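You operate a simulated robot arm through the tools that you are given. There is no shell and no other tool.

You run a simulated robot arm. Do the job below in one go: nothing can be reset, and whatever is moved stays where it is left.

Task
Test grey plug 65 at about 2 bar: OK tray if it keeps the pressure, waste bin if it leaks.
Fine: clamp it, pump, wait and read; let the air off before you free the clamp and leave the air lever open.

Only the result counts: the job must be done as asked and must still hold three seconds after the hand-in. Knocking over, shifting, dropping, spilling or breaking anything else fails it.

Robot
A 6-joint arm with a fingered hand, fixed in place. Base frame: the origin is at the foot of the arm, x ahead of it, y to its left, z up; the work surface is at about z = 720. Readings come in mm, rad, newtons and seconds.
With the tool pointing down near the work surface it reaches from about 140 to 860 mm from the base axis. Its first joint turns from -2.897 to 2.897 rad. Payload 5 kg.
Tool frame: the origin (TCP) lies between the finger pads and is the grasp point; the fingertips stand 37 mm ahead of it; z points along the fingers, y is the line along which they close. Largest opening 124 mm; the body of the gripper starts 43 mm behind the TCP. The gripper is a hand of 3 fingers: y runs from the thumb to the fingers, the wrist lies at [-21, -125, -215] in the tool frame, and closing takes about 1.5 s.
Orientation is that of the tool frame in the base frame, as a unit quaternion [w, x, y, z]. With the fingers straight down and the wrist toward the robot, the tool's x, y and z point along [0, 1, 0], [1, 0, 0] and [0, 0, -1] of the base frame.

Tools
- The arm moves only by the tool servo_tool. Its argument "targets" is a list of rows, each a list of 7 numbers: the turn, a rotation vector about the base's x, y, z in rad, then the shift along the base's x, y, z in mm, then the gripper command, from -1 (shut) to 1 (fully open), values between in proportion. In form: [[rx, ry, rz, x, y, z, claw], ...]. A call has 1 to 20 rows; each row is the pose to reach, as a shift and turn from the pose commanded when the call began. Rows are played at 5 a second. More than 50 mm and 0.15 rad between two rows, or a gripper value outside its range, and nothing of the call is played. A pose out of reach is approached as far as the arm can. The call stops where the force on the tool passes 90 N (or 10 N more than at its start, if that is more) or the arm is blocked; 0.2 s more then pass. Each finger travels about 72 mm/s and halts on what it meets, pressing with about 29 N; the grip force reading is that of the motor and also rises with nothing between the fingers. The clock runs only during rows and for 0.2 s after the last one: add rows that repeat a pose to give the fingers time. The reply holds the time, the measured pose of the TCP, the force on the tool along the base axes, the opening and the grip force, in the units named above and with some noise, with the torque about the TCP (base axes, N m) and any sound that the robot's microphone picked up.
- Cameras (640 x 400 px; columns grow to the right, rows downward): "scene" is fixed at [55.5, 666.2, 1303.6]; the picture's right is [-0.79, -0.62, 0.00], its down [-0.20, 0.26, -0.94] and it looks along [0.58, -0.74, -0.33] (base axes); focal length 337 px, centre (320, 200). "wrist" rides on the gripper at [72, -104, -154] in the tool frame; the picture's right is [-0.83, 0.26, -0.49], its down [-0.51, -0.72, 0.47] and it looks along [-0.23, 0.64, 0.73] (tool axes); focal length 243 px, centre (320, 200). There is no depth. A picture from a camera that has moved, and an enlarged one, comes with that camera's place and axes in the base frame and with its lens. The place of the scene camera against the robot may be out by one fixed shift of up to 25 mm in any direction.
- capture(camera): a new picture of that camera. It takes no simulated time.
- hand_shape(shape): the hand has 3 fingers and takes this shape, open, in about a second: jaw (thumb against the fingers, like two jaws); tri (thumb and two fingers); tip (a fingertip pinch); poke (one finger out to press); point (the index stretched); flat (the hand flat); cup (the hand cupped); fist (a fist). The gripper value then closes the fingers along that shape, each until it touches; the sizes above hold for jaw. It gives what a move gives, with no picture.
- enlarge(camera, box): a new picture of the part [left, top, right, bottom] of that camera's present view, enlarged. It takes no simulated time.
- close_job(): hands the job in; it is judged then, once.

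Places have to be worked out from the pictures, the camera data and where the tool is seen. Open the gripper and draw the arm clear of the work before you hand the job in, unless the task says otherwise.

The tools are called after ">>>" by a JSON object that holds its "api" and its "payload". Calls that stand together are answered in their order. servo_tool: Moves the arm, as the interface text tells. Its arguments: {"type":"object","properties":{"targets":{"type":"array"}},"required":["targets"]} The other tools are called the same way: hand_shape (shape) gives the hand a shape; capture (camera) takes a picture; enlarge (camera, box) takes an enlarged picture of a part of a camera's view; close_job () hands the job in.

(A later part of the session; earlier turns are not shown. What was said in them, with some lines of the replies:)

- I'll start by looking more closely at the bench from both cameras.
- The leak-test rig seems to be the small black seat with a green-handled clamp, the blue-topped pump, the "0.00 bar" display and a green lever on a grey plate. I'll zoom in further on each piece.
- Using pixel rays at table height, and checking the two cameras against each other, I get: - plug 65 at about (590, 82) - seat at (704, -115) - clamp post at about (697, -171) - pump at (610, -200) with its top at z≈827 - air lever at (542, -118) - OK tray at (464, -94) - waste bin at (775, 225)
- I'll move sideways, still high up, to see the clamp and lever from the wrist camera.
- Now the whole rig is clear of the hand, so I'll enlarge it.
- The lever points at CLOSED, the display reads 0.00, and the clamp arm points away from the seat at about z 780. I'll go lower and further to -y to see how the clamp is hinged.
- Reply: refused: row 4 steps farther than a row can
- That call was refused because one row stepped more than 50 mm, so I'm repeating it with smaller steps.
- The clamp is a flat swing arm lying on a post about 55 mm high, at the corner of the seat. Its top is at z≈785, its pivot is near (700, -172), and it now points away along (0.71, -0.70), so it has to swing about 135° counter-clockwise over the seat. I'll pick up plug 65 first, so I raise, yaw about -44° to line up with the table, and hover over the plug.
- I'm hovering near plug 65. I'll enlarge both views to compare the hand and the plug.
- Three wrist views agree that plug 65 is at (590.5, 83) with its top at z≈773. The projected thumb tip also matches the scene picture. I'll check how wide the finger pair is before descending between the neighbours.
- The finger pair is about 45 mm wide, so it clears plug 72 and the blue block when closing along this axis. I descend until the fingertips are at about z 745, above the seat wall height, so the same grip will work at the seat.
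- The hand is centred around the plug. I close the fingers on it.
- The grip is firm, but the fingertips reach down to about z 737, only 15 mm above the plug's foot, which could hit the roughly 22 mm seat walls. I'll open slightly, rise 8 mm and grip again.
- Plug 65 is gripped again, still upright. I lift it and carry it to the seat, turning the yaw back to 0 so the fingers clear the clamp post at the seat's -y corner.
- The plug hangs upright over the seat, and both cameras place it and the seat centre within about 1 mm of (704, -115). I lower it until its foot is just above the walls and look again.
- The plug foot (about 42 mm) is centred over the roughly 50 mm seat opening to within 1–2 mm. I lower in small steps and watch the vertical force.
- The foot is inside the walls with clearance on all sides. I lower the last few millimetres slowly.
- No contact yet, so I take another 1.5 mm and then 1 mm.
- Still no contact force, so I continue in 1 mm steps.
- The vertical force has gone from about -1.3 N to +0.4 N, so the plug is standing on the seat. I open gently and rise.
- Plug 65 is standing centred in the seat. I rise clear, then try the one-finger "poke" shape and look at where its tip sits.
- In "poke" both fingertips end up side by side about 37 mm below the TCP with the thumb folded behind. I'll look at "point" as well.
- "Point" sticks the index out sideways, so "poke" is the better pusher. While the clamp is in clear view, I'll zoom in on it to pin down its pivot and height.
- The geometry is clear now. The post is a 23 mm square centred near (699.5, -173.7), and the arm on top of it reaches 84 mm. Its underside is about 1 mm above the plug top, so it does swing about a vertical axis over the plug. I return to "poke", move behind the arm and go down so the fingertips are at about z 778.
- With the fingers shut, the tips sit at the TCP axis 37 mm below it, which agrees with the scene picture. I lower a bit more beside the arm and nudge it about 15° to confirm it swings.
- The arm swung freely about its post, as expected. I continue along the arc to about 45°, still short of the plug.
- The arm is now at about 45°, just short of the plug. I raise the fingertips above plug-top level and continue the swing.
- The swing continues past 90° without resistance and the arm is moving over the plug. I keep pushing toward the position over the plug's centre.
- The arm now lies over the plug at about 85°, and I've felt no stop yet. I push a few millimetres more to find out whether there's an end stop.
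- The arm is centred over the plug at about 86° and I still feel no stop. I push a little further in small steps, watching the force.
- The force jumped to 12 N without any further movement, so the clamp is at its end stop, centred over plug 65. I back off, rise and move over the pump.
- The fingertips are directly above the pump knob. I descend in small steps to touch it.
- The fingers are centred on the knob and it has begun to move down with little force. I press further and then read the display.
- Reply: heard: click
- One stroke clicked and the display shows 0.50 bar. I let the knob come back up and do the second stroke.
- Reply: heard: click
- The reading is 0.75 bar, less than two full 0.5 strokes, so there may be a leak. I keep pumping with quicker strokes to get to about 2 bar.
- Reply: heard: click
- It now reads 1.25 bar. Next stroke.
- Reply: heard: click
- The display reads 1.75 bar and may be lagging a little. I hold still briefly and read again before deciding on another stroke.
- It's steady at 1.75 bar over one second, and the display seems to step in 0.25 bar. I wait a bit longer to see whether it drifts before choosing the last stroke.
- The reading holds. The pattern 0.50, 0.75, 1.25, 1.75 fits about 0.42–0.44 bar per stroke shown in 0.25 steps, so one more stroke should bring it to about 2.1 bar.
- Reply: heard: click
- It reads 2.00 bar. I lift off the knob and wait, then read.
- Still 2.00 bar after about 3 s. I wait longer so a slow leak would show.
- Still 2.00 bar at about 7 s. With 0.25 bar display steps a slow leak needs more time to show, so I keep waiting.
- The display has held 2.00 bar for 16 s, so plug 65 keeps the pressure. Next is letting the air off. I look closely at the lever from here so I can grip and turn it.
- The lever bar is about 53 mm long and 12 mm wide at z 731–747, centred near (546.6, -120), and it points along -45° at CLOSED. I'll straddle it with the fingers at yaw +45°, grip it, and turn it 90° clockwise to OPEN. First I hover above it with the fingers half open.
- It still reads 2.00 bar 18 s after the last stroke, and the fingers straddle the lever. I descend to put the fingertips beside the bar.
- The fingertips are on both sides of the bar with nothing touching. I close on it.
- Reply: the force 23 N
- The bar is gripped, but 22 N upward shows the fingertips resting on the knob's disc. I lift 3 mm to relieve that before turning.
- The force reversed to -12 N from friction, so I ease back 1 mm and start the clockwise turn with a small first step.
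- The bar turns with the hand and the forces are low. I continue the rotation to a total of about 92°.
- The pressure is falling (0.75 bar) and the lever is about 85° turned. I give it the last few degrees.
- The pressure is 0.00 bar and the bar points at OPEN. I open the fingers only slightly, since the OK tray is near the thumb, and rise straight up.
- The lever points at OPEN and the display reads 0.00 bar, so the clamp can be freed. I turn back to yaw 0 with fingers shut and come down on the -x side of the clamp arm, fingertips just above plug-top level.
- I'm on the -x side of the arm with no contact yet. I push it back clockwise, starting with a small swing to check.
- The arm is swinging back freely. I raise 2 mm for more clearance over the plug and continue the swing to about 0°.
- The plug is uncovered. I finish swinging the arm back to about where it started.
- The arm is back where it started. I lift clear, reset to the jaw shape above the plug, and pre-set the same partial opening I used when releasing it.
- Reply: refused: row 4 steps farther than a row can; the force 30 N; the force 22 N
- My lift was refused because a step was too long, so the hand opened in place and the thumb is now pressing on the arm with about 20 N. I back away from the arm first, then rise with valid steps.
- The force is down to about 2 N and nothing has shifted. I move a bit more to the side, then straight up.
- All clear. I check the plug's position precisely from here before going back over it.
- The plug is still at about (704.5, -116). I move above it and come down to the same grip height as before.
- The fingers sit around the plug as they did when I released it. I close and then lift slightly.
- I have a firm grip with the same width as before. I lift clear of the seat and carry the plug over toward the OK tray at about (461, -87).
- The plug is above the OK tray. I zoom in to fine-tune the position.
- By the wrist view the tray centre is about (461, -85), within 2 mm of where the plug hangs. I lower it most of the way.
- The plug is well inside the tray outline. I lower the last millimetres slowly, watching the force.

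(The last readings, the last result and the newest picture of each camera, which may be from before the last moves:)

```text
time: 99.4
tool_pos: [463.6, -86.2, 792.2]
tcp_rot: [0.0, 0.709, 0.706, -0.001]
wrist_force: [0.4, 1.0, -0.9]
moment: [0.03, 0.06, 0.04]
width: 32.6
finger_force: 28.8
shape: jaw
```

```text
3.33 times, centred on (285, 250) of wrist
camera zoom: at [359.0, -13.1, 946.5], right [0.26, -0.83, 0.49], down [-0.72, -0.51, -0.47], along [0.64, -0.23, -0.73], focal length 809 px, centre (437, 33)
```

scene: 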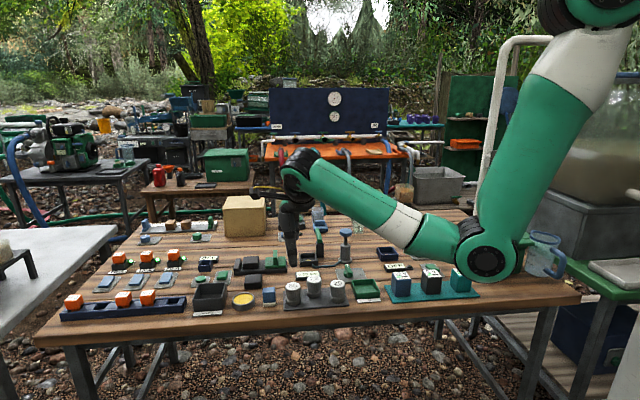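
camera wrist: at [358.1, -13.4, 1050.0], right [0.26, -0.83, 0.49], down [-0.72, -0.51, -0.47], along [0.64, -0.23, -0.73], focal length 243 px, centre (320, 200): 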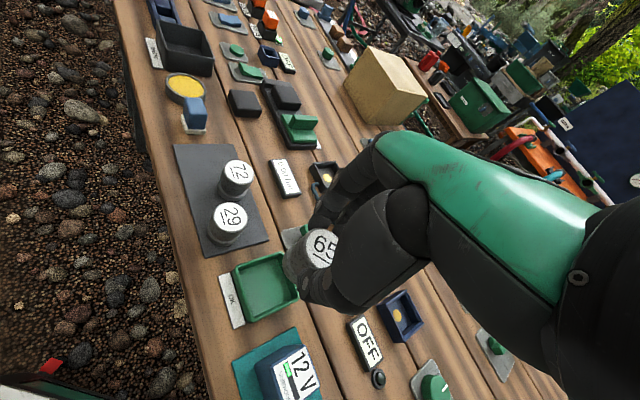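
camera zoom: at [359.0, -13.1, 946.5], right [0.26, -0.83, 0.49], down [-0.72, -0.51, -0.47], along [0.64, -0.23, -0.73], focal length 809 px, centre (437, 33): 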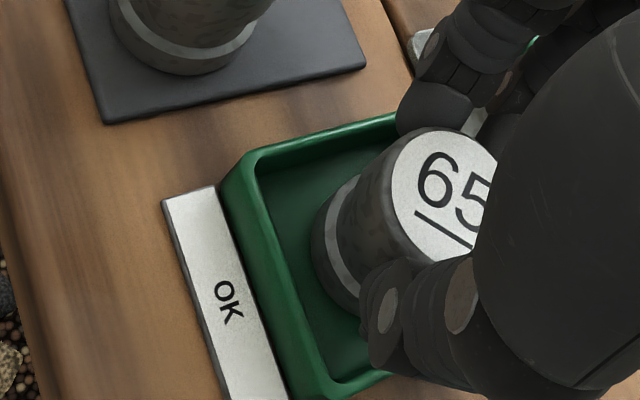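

It's very near the floor. I go down in 1 mm steps until the weight comes off.

>>> {"api": "servo_tool", "payload": {"targets": [[0, 0, 0, 0, 0, -1, -1], [0, 0, 0, 0, 0, -1, -1], [0, 0, 0, 0, 0, -1, -1]]}}

>>> {"api": "servo_tool", "payload": {"targets": [[0, 0, 0, 0, 0, -0.7, -1], [0, 0, 0, 0, 0, -0.7, -1], [0, 0, 0, 0, 0, -0.7, -1]]}}

```text
time: 100.2
tool_pos: [462.8, -86.2, 790.8]
tcp_rot: [0.0, 0.708, 0.706, 0.0]
wrist_force: [-0.1, -0.9, -2.2]
moment: [-0.02, 0.03, 0.02]
width: 32.7
finger_force: 29.1
shape: jaw
```

```text
time: 101.0
tool_pos: [462.5, -86.7, 791.9]
tcp_rot: [0.0, 0.709, 0.706, 0.0]
wrist_force: [-0.9, 0.4, -0.4]
moment: [-0.04, -0.01, 0.02]
width: 33.1
finger_force: 29.5
shape: jaw
```

>>> {"api": "servo_tool", "payload": {"targets": [[0, 0, 0, 0, 0, -1, -1], [0, 0, 0, 0, 0, -1, -1], [0, 0, 0, 0, 0, -1, -1]]}}

>>> {"api": "enlarge", "payload": {"camera": "scene", "box": [360, 250, 408, 300]}}

```text
time: 101.8
tool_pos: [463.0, -86.2, 791.8]
tcp_rot: [0.002, 0.708, 0.706, -0.001]
wrist_force: [-0.8, 0.4, 6.2]
moment: [0.01, -0.06, -0.02]
width: 32.8
finger_force: 28.5
shape: jaw
```

```text
8.00 times, centred on (384, 275) of scene
camera zoom: at [55.5, 666.2, 1303.6], right [-0.79, -0.62, 0.0], down [-0.2, 0.26, -0.94], along [0.58, -0.74, -0.33], focal length 2694 px, centre (-192, -400)
```

zoom: 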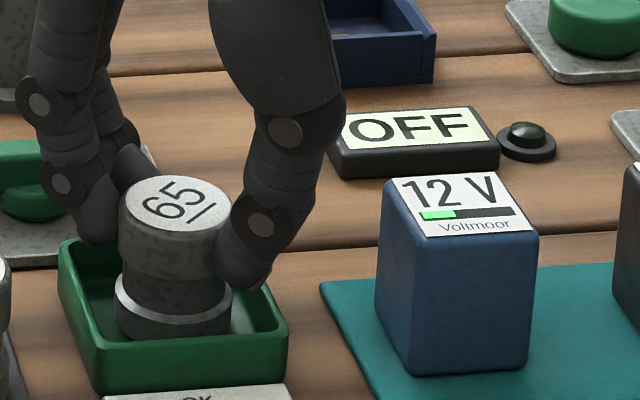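

The force of +6 N means the plug is standing on the tray floor. The tray walls (about 17 mm) are lower than the seat walls, which the same finger height cleared, so I open gently and look.

>>> {"api": "servo_tool", "payload": {"targets": [[0, 0, 0, 0, 0, 0.5, -0.7], [0, 0, 0, 0, 0, 0.5, -0.45], [0, 0, 0, 0, 0, 0.5, -0.2], [0, 0, 0, 0, 0, 0.5, -0.1], [0, 0, 0, 0, 0, 0.5, -0.1], [0, 0, 0, 0, 0, 0.5, -0.1]]}}

>>> {"api": "enlarge", "payload": {"camera": "scene", "box": [360, 250, 408, 300]}}

>>> {"api": "enlarge", "payload": {"camera": "wrist", "box": [205, 190, 365, 310]}}

```text
time: 103.2
tool_pos: [464.4, -86.5, 790.2]
tcp_rot: [-0.001, 0.708, 0.706, 0.0]
wrist_force: [-0.3, -0.1, 0.6]
moment: [-0.02, 0.0, 0.01]
width: 55.3
finger_force: 0.0
shape: jaw
```

```text
8.00 times, centred on (384, 275) of scene
camera zoom: at [55.5, 666.2, 1303.6], right [-0.79, -0.62, 0.0], down [-0.2, 0.26, -0.94], along [0.58, -0.74, -0.33], focal length 2694 px, centre (-192, -400)
```

zoom: 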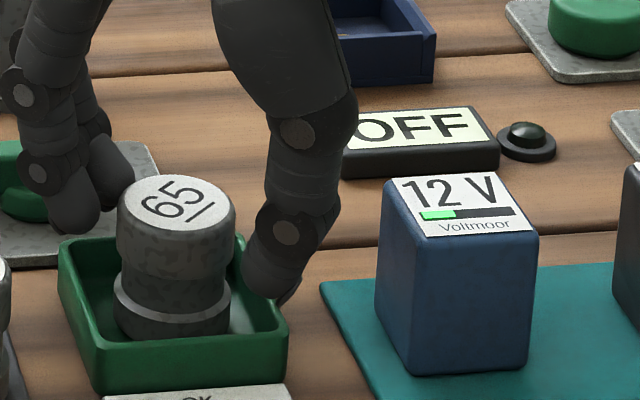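

```text
3.33 times, centred on (285, 250) of wrist
camera zoom: at [358.8, -13.1, 944.0], right [0.26, -0.83, 0.49], down [-0.72, -0.51, -0.47], along [0.64, -0.23, -0.73], focal length 809 px, centre (437, 33)
```

zoom: 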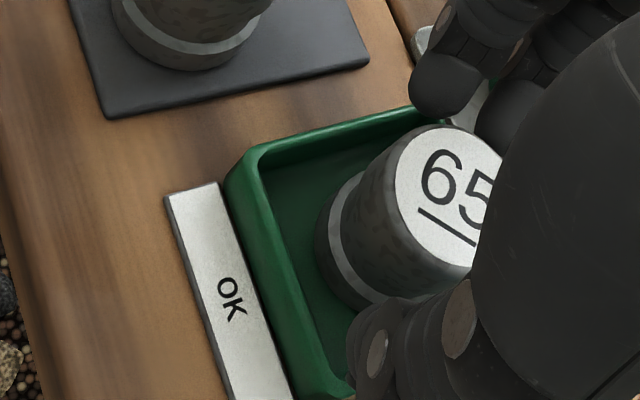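

The plug stands in the OK tray, the fingers are clear and the tray hasn't moved. I rise straight up and then draw the arm back.

>>> {"api": "servo_tool", "payload": {"targets": [[0, 0, 0, 0, 0, 8, -0.1], [0, 0, 0, 0, 0, 30, -0.1], [0, 0, 0, 0, 0, 65, -0.1], [0, 0, 0, 0, 0, 105, -0.1], [0, 0, 0, 0, 0, 145, 0.2], [0, 0, 0, 0, 0, 185, 0.6], [0, 0, 0, 0, 0, 220, 1], [0, 0, 0, 0, 0, 250, 1], [0, 0, 0, 0, 0, 250, 1]]}}

>>> {"api": "capture", "payload": {"camera": "scene"}}

>>> {"api": "capture", "payload": {"camera": "wrist"}}

>>> {"api": "enlarge", "payload": {"camera": "scene", "box": [290, 205, 418, 300]}}

```text
time: 105.2
tool_pos: [461.9, -85.4, 1039.6]
tcp_rot: [-0.001, 0.709, 0.706, 0.0]
wrist_force: [0.7, 0.2, -0.2]
moment: [-0.02, 0.04, -0.03]
width: 123.9
finger_force: 0.1
shape: jaw
```

```text
taken
```

scene: 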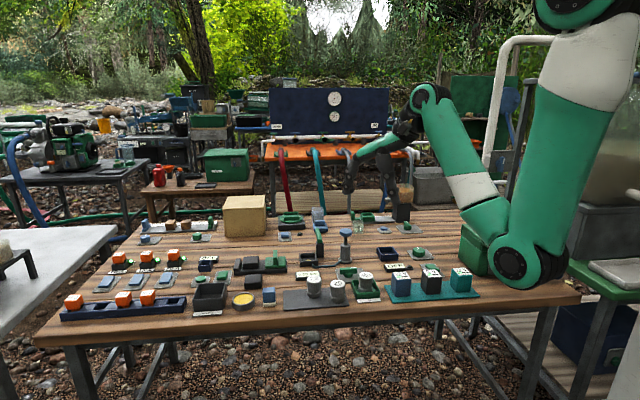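

```text
taken
camera wrist: at [357.7, -12.0, 1193.4], right [0.26, -0.83, 0.49], down [-0.72, -0.5, -0.47], along [0.64, -0.23, -0.73], focal length 243 px, centre (320, 200)
```

wrist: 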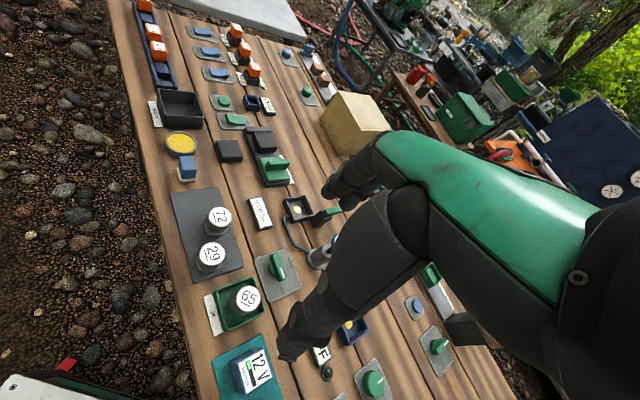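

```text
4.21 times, centred on (354, 252) of scene
camera zoom: at [55.5, 666.2, 1303.6], right [-0.79, -0.62, 0.0], down [-0.2, 0.26, -0.94], along [0.58, -0.74, -0.33], focal length 1418 px, centre (177, -21)
```

zoom: 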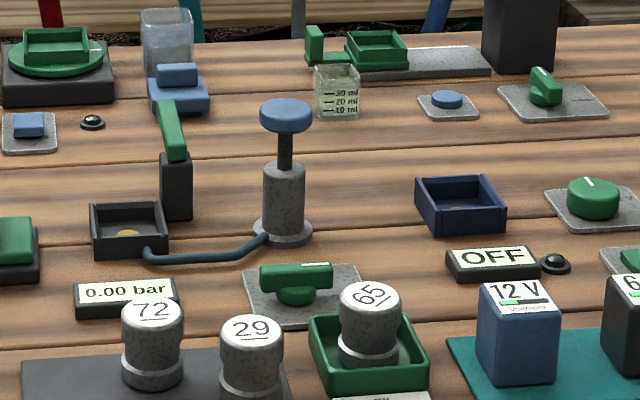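

Everything looks in place. I take a last close look at the air lever and tray before handing in.

>>> {"api": "enlarge", "payload": {"camera": "scene", "box": [335, 250, 399, 305]}}

>>> {"api": "enlarge", "payload": {"camera": "wrist", "box": [190, 190, 350, 340]}}

```text
7.27 times, centred on (367, 278) of scene
camera zoom: at [55.5, 666.2, 1303.6], right [-0.79, -0.62, 0.0], down [-0.2, 0.26, -0.94], along [0.58, -0.74, -0.33], focal length 2449 px, centre (-22, -364)
```

zoom: 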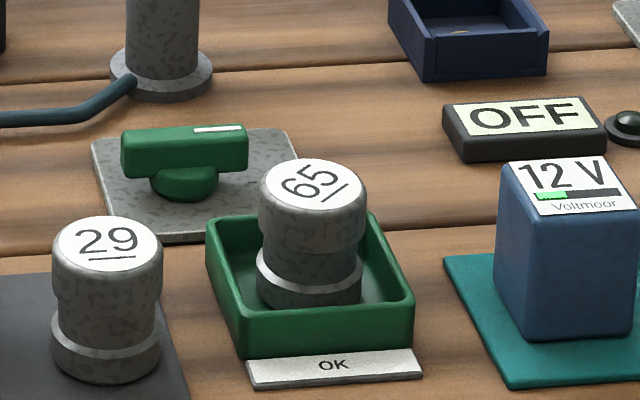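

```text
2.67 times, centred on (270, 265) of wrist
camera zoom: at [357.7, -12.0, 1193.4], right [0.26, -0.83, 0.49], down [-0.72, -0.5, -0.47], along [0.64, -0.23, -0.73], focal length 647 px, centre (453, 27)
```

zoom: 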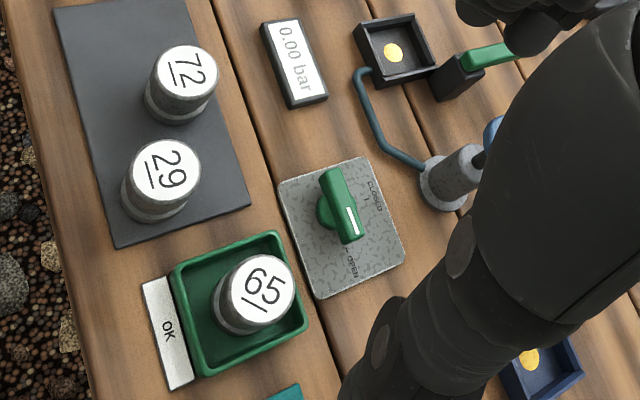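

Plug 65 is upright in the OK tray, the air lever points at OPEN, the display reads 0.00 bar, the clamp is free and the hand is open and well above the bench. I'm handing in.

>>> {"api": "close_job", "payload": {}}

```text
The job is handed in.
```

Plug 65 kept its pressure, so it is in the OK tray. I clamped it and pumped five strokes to 2.00 bar; the display still read 2.00 bar about 20 seconds later. It reads in steps of 0.25 bar, so a very slow leak would not show in that time.

I let the air off to 0.00 bar before freeing the clamp. The air lever is left at OPEN, and the clamp arm is back where it started.

While I was moving away from the freed clamp arm, one move was refused and the hand opened in place, so the thumb pressed on the arm with up to about 30 N. I backed off, and nothing looked shifted in the pictures afterwards.

The job is handed in, with the hand open and the arm clear of the bench. No verdict came back with the hand-in.
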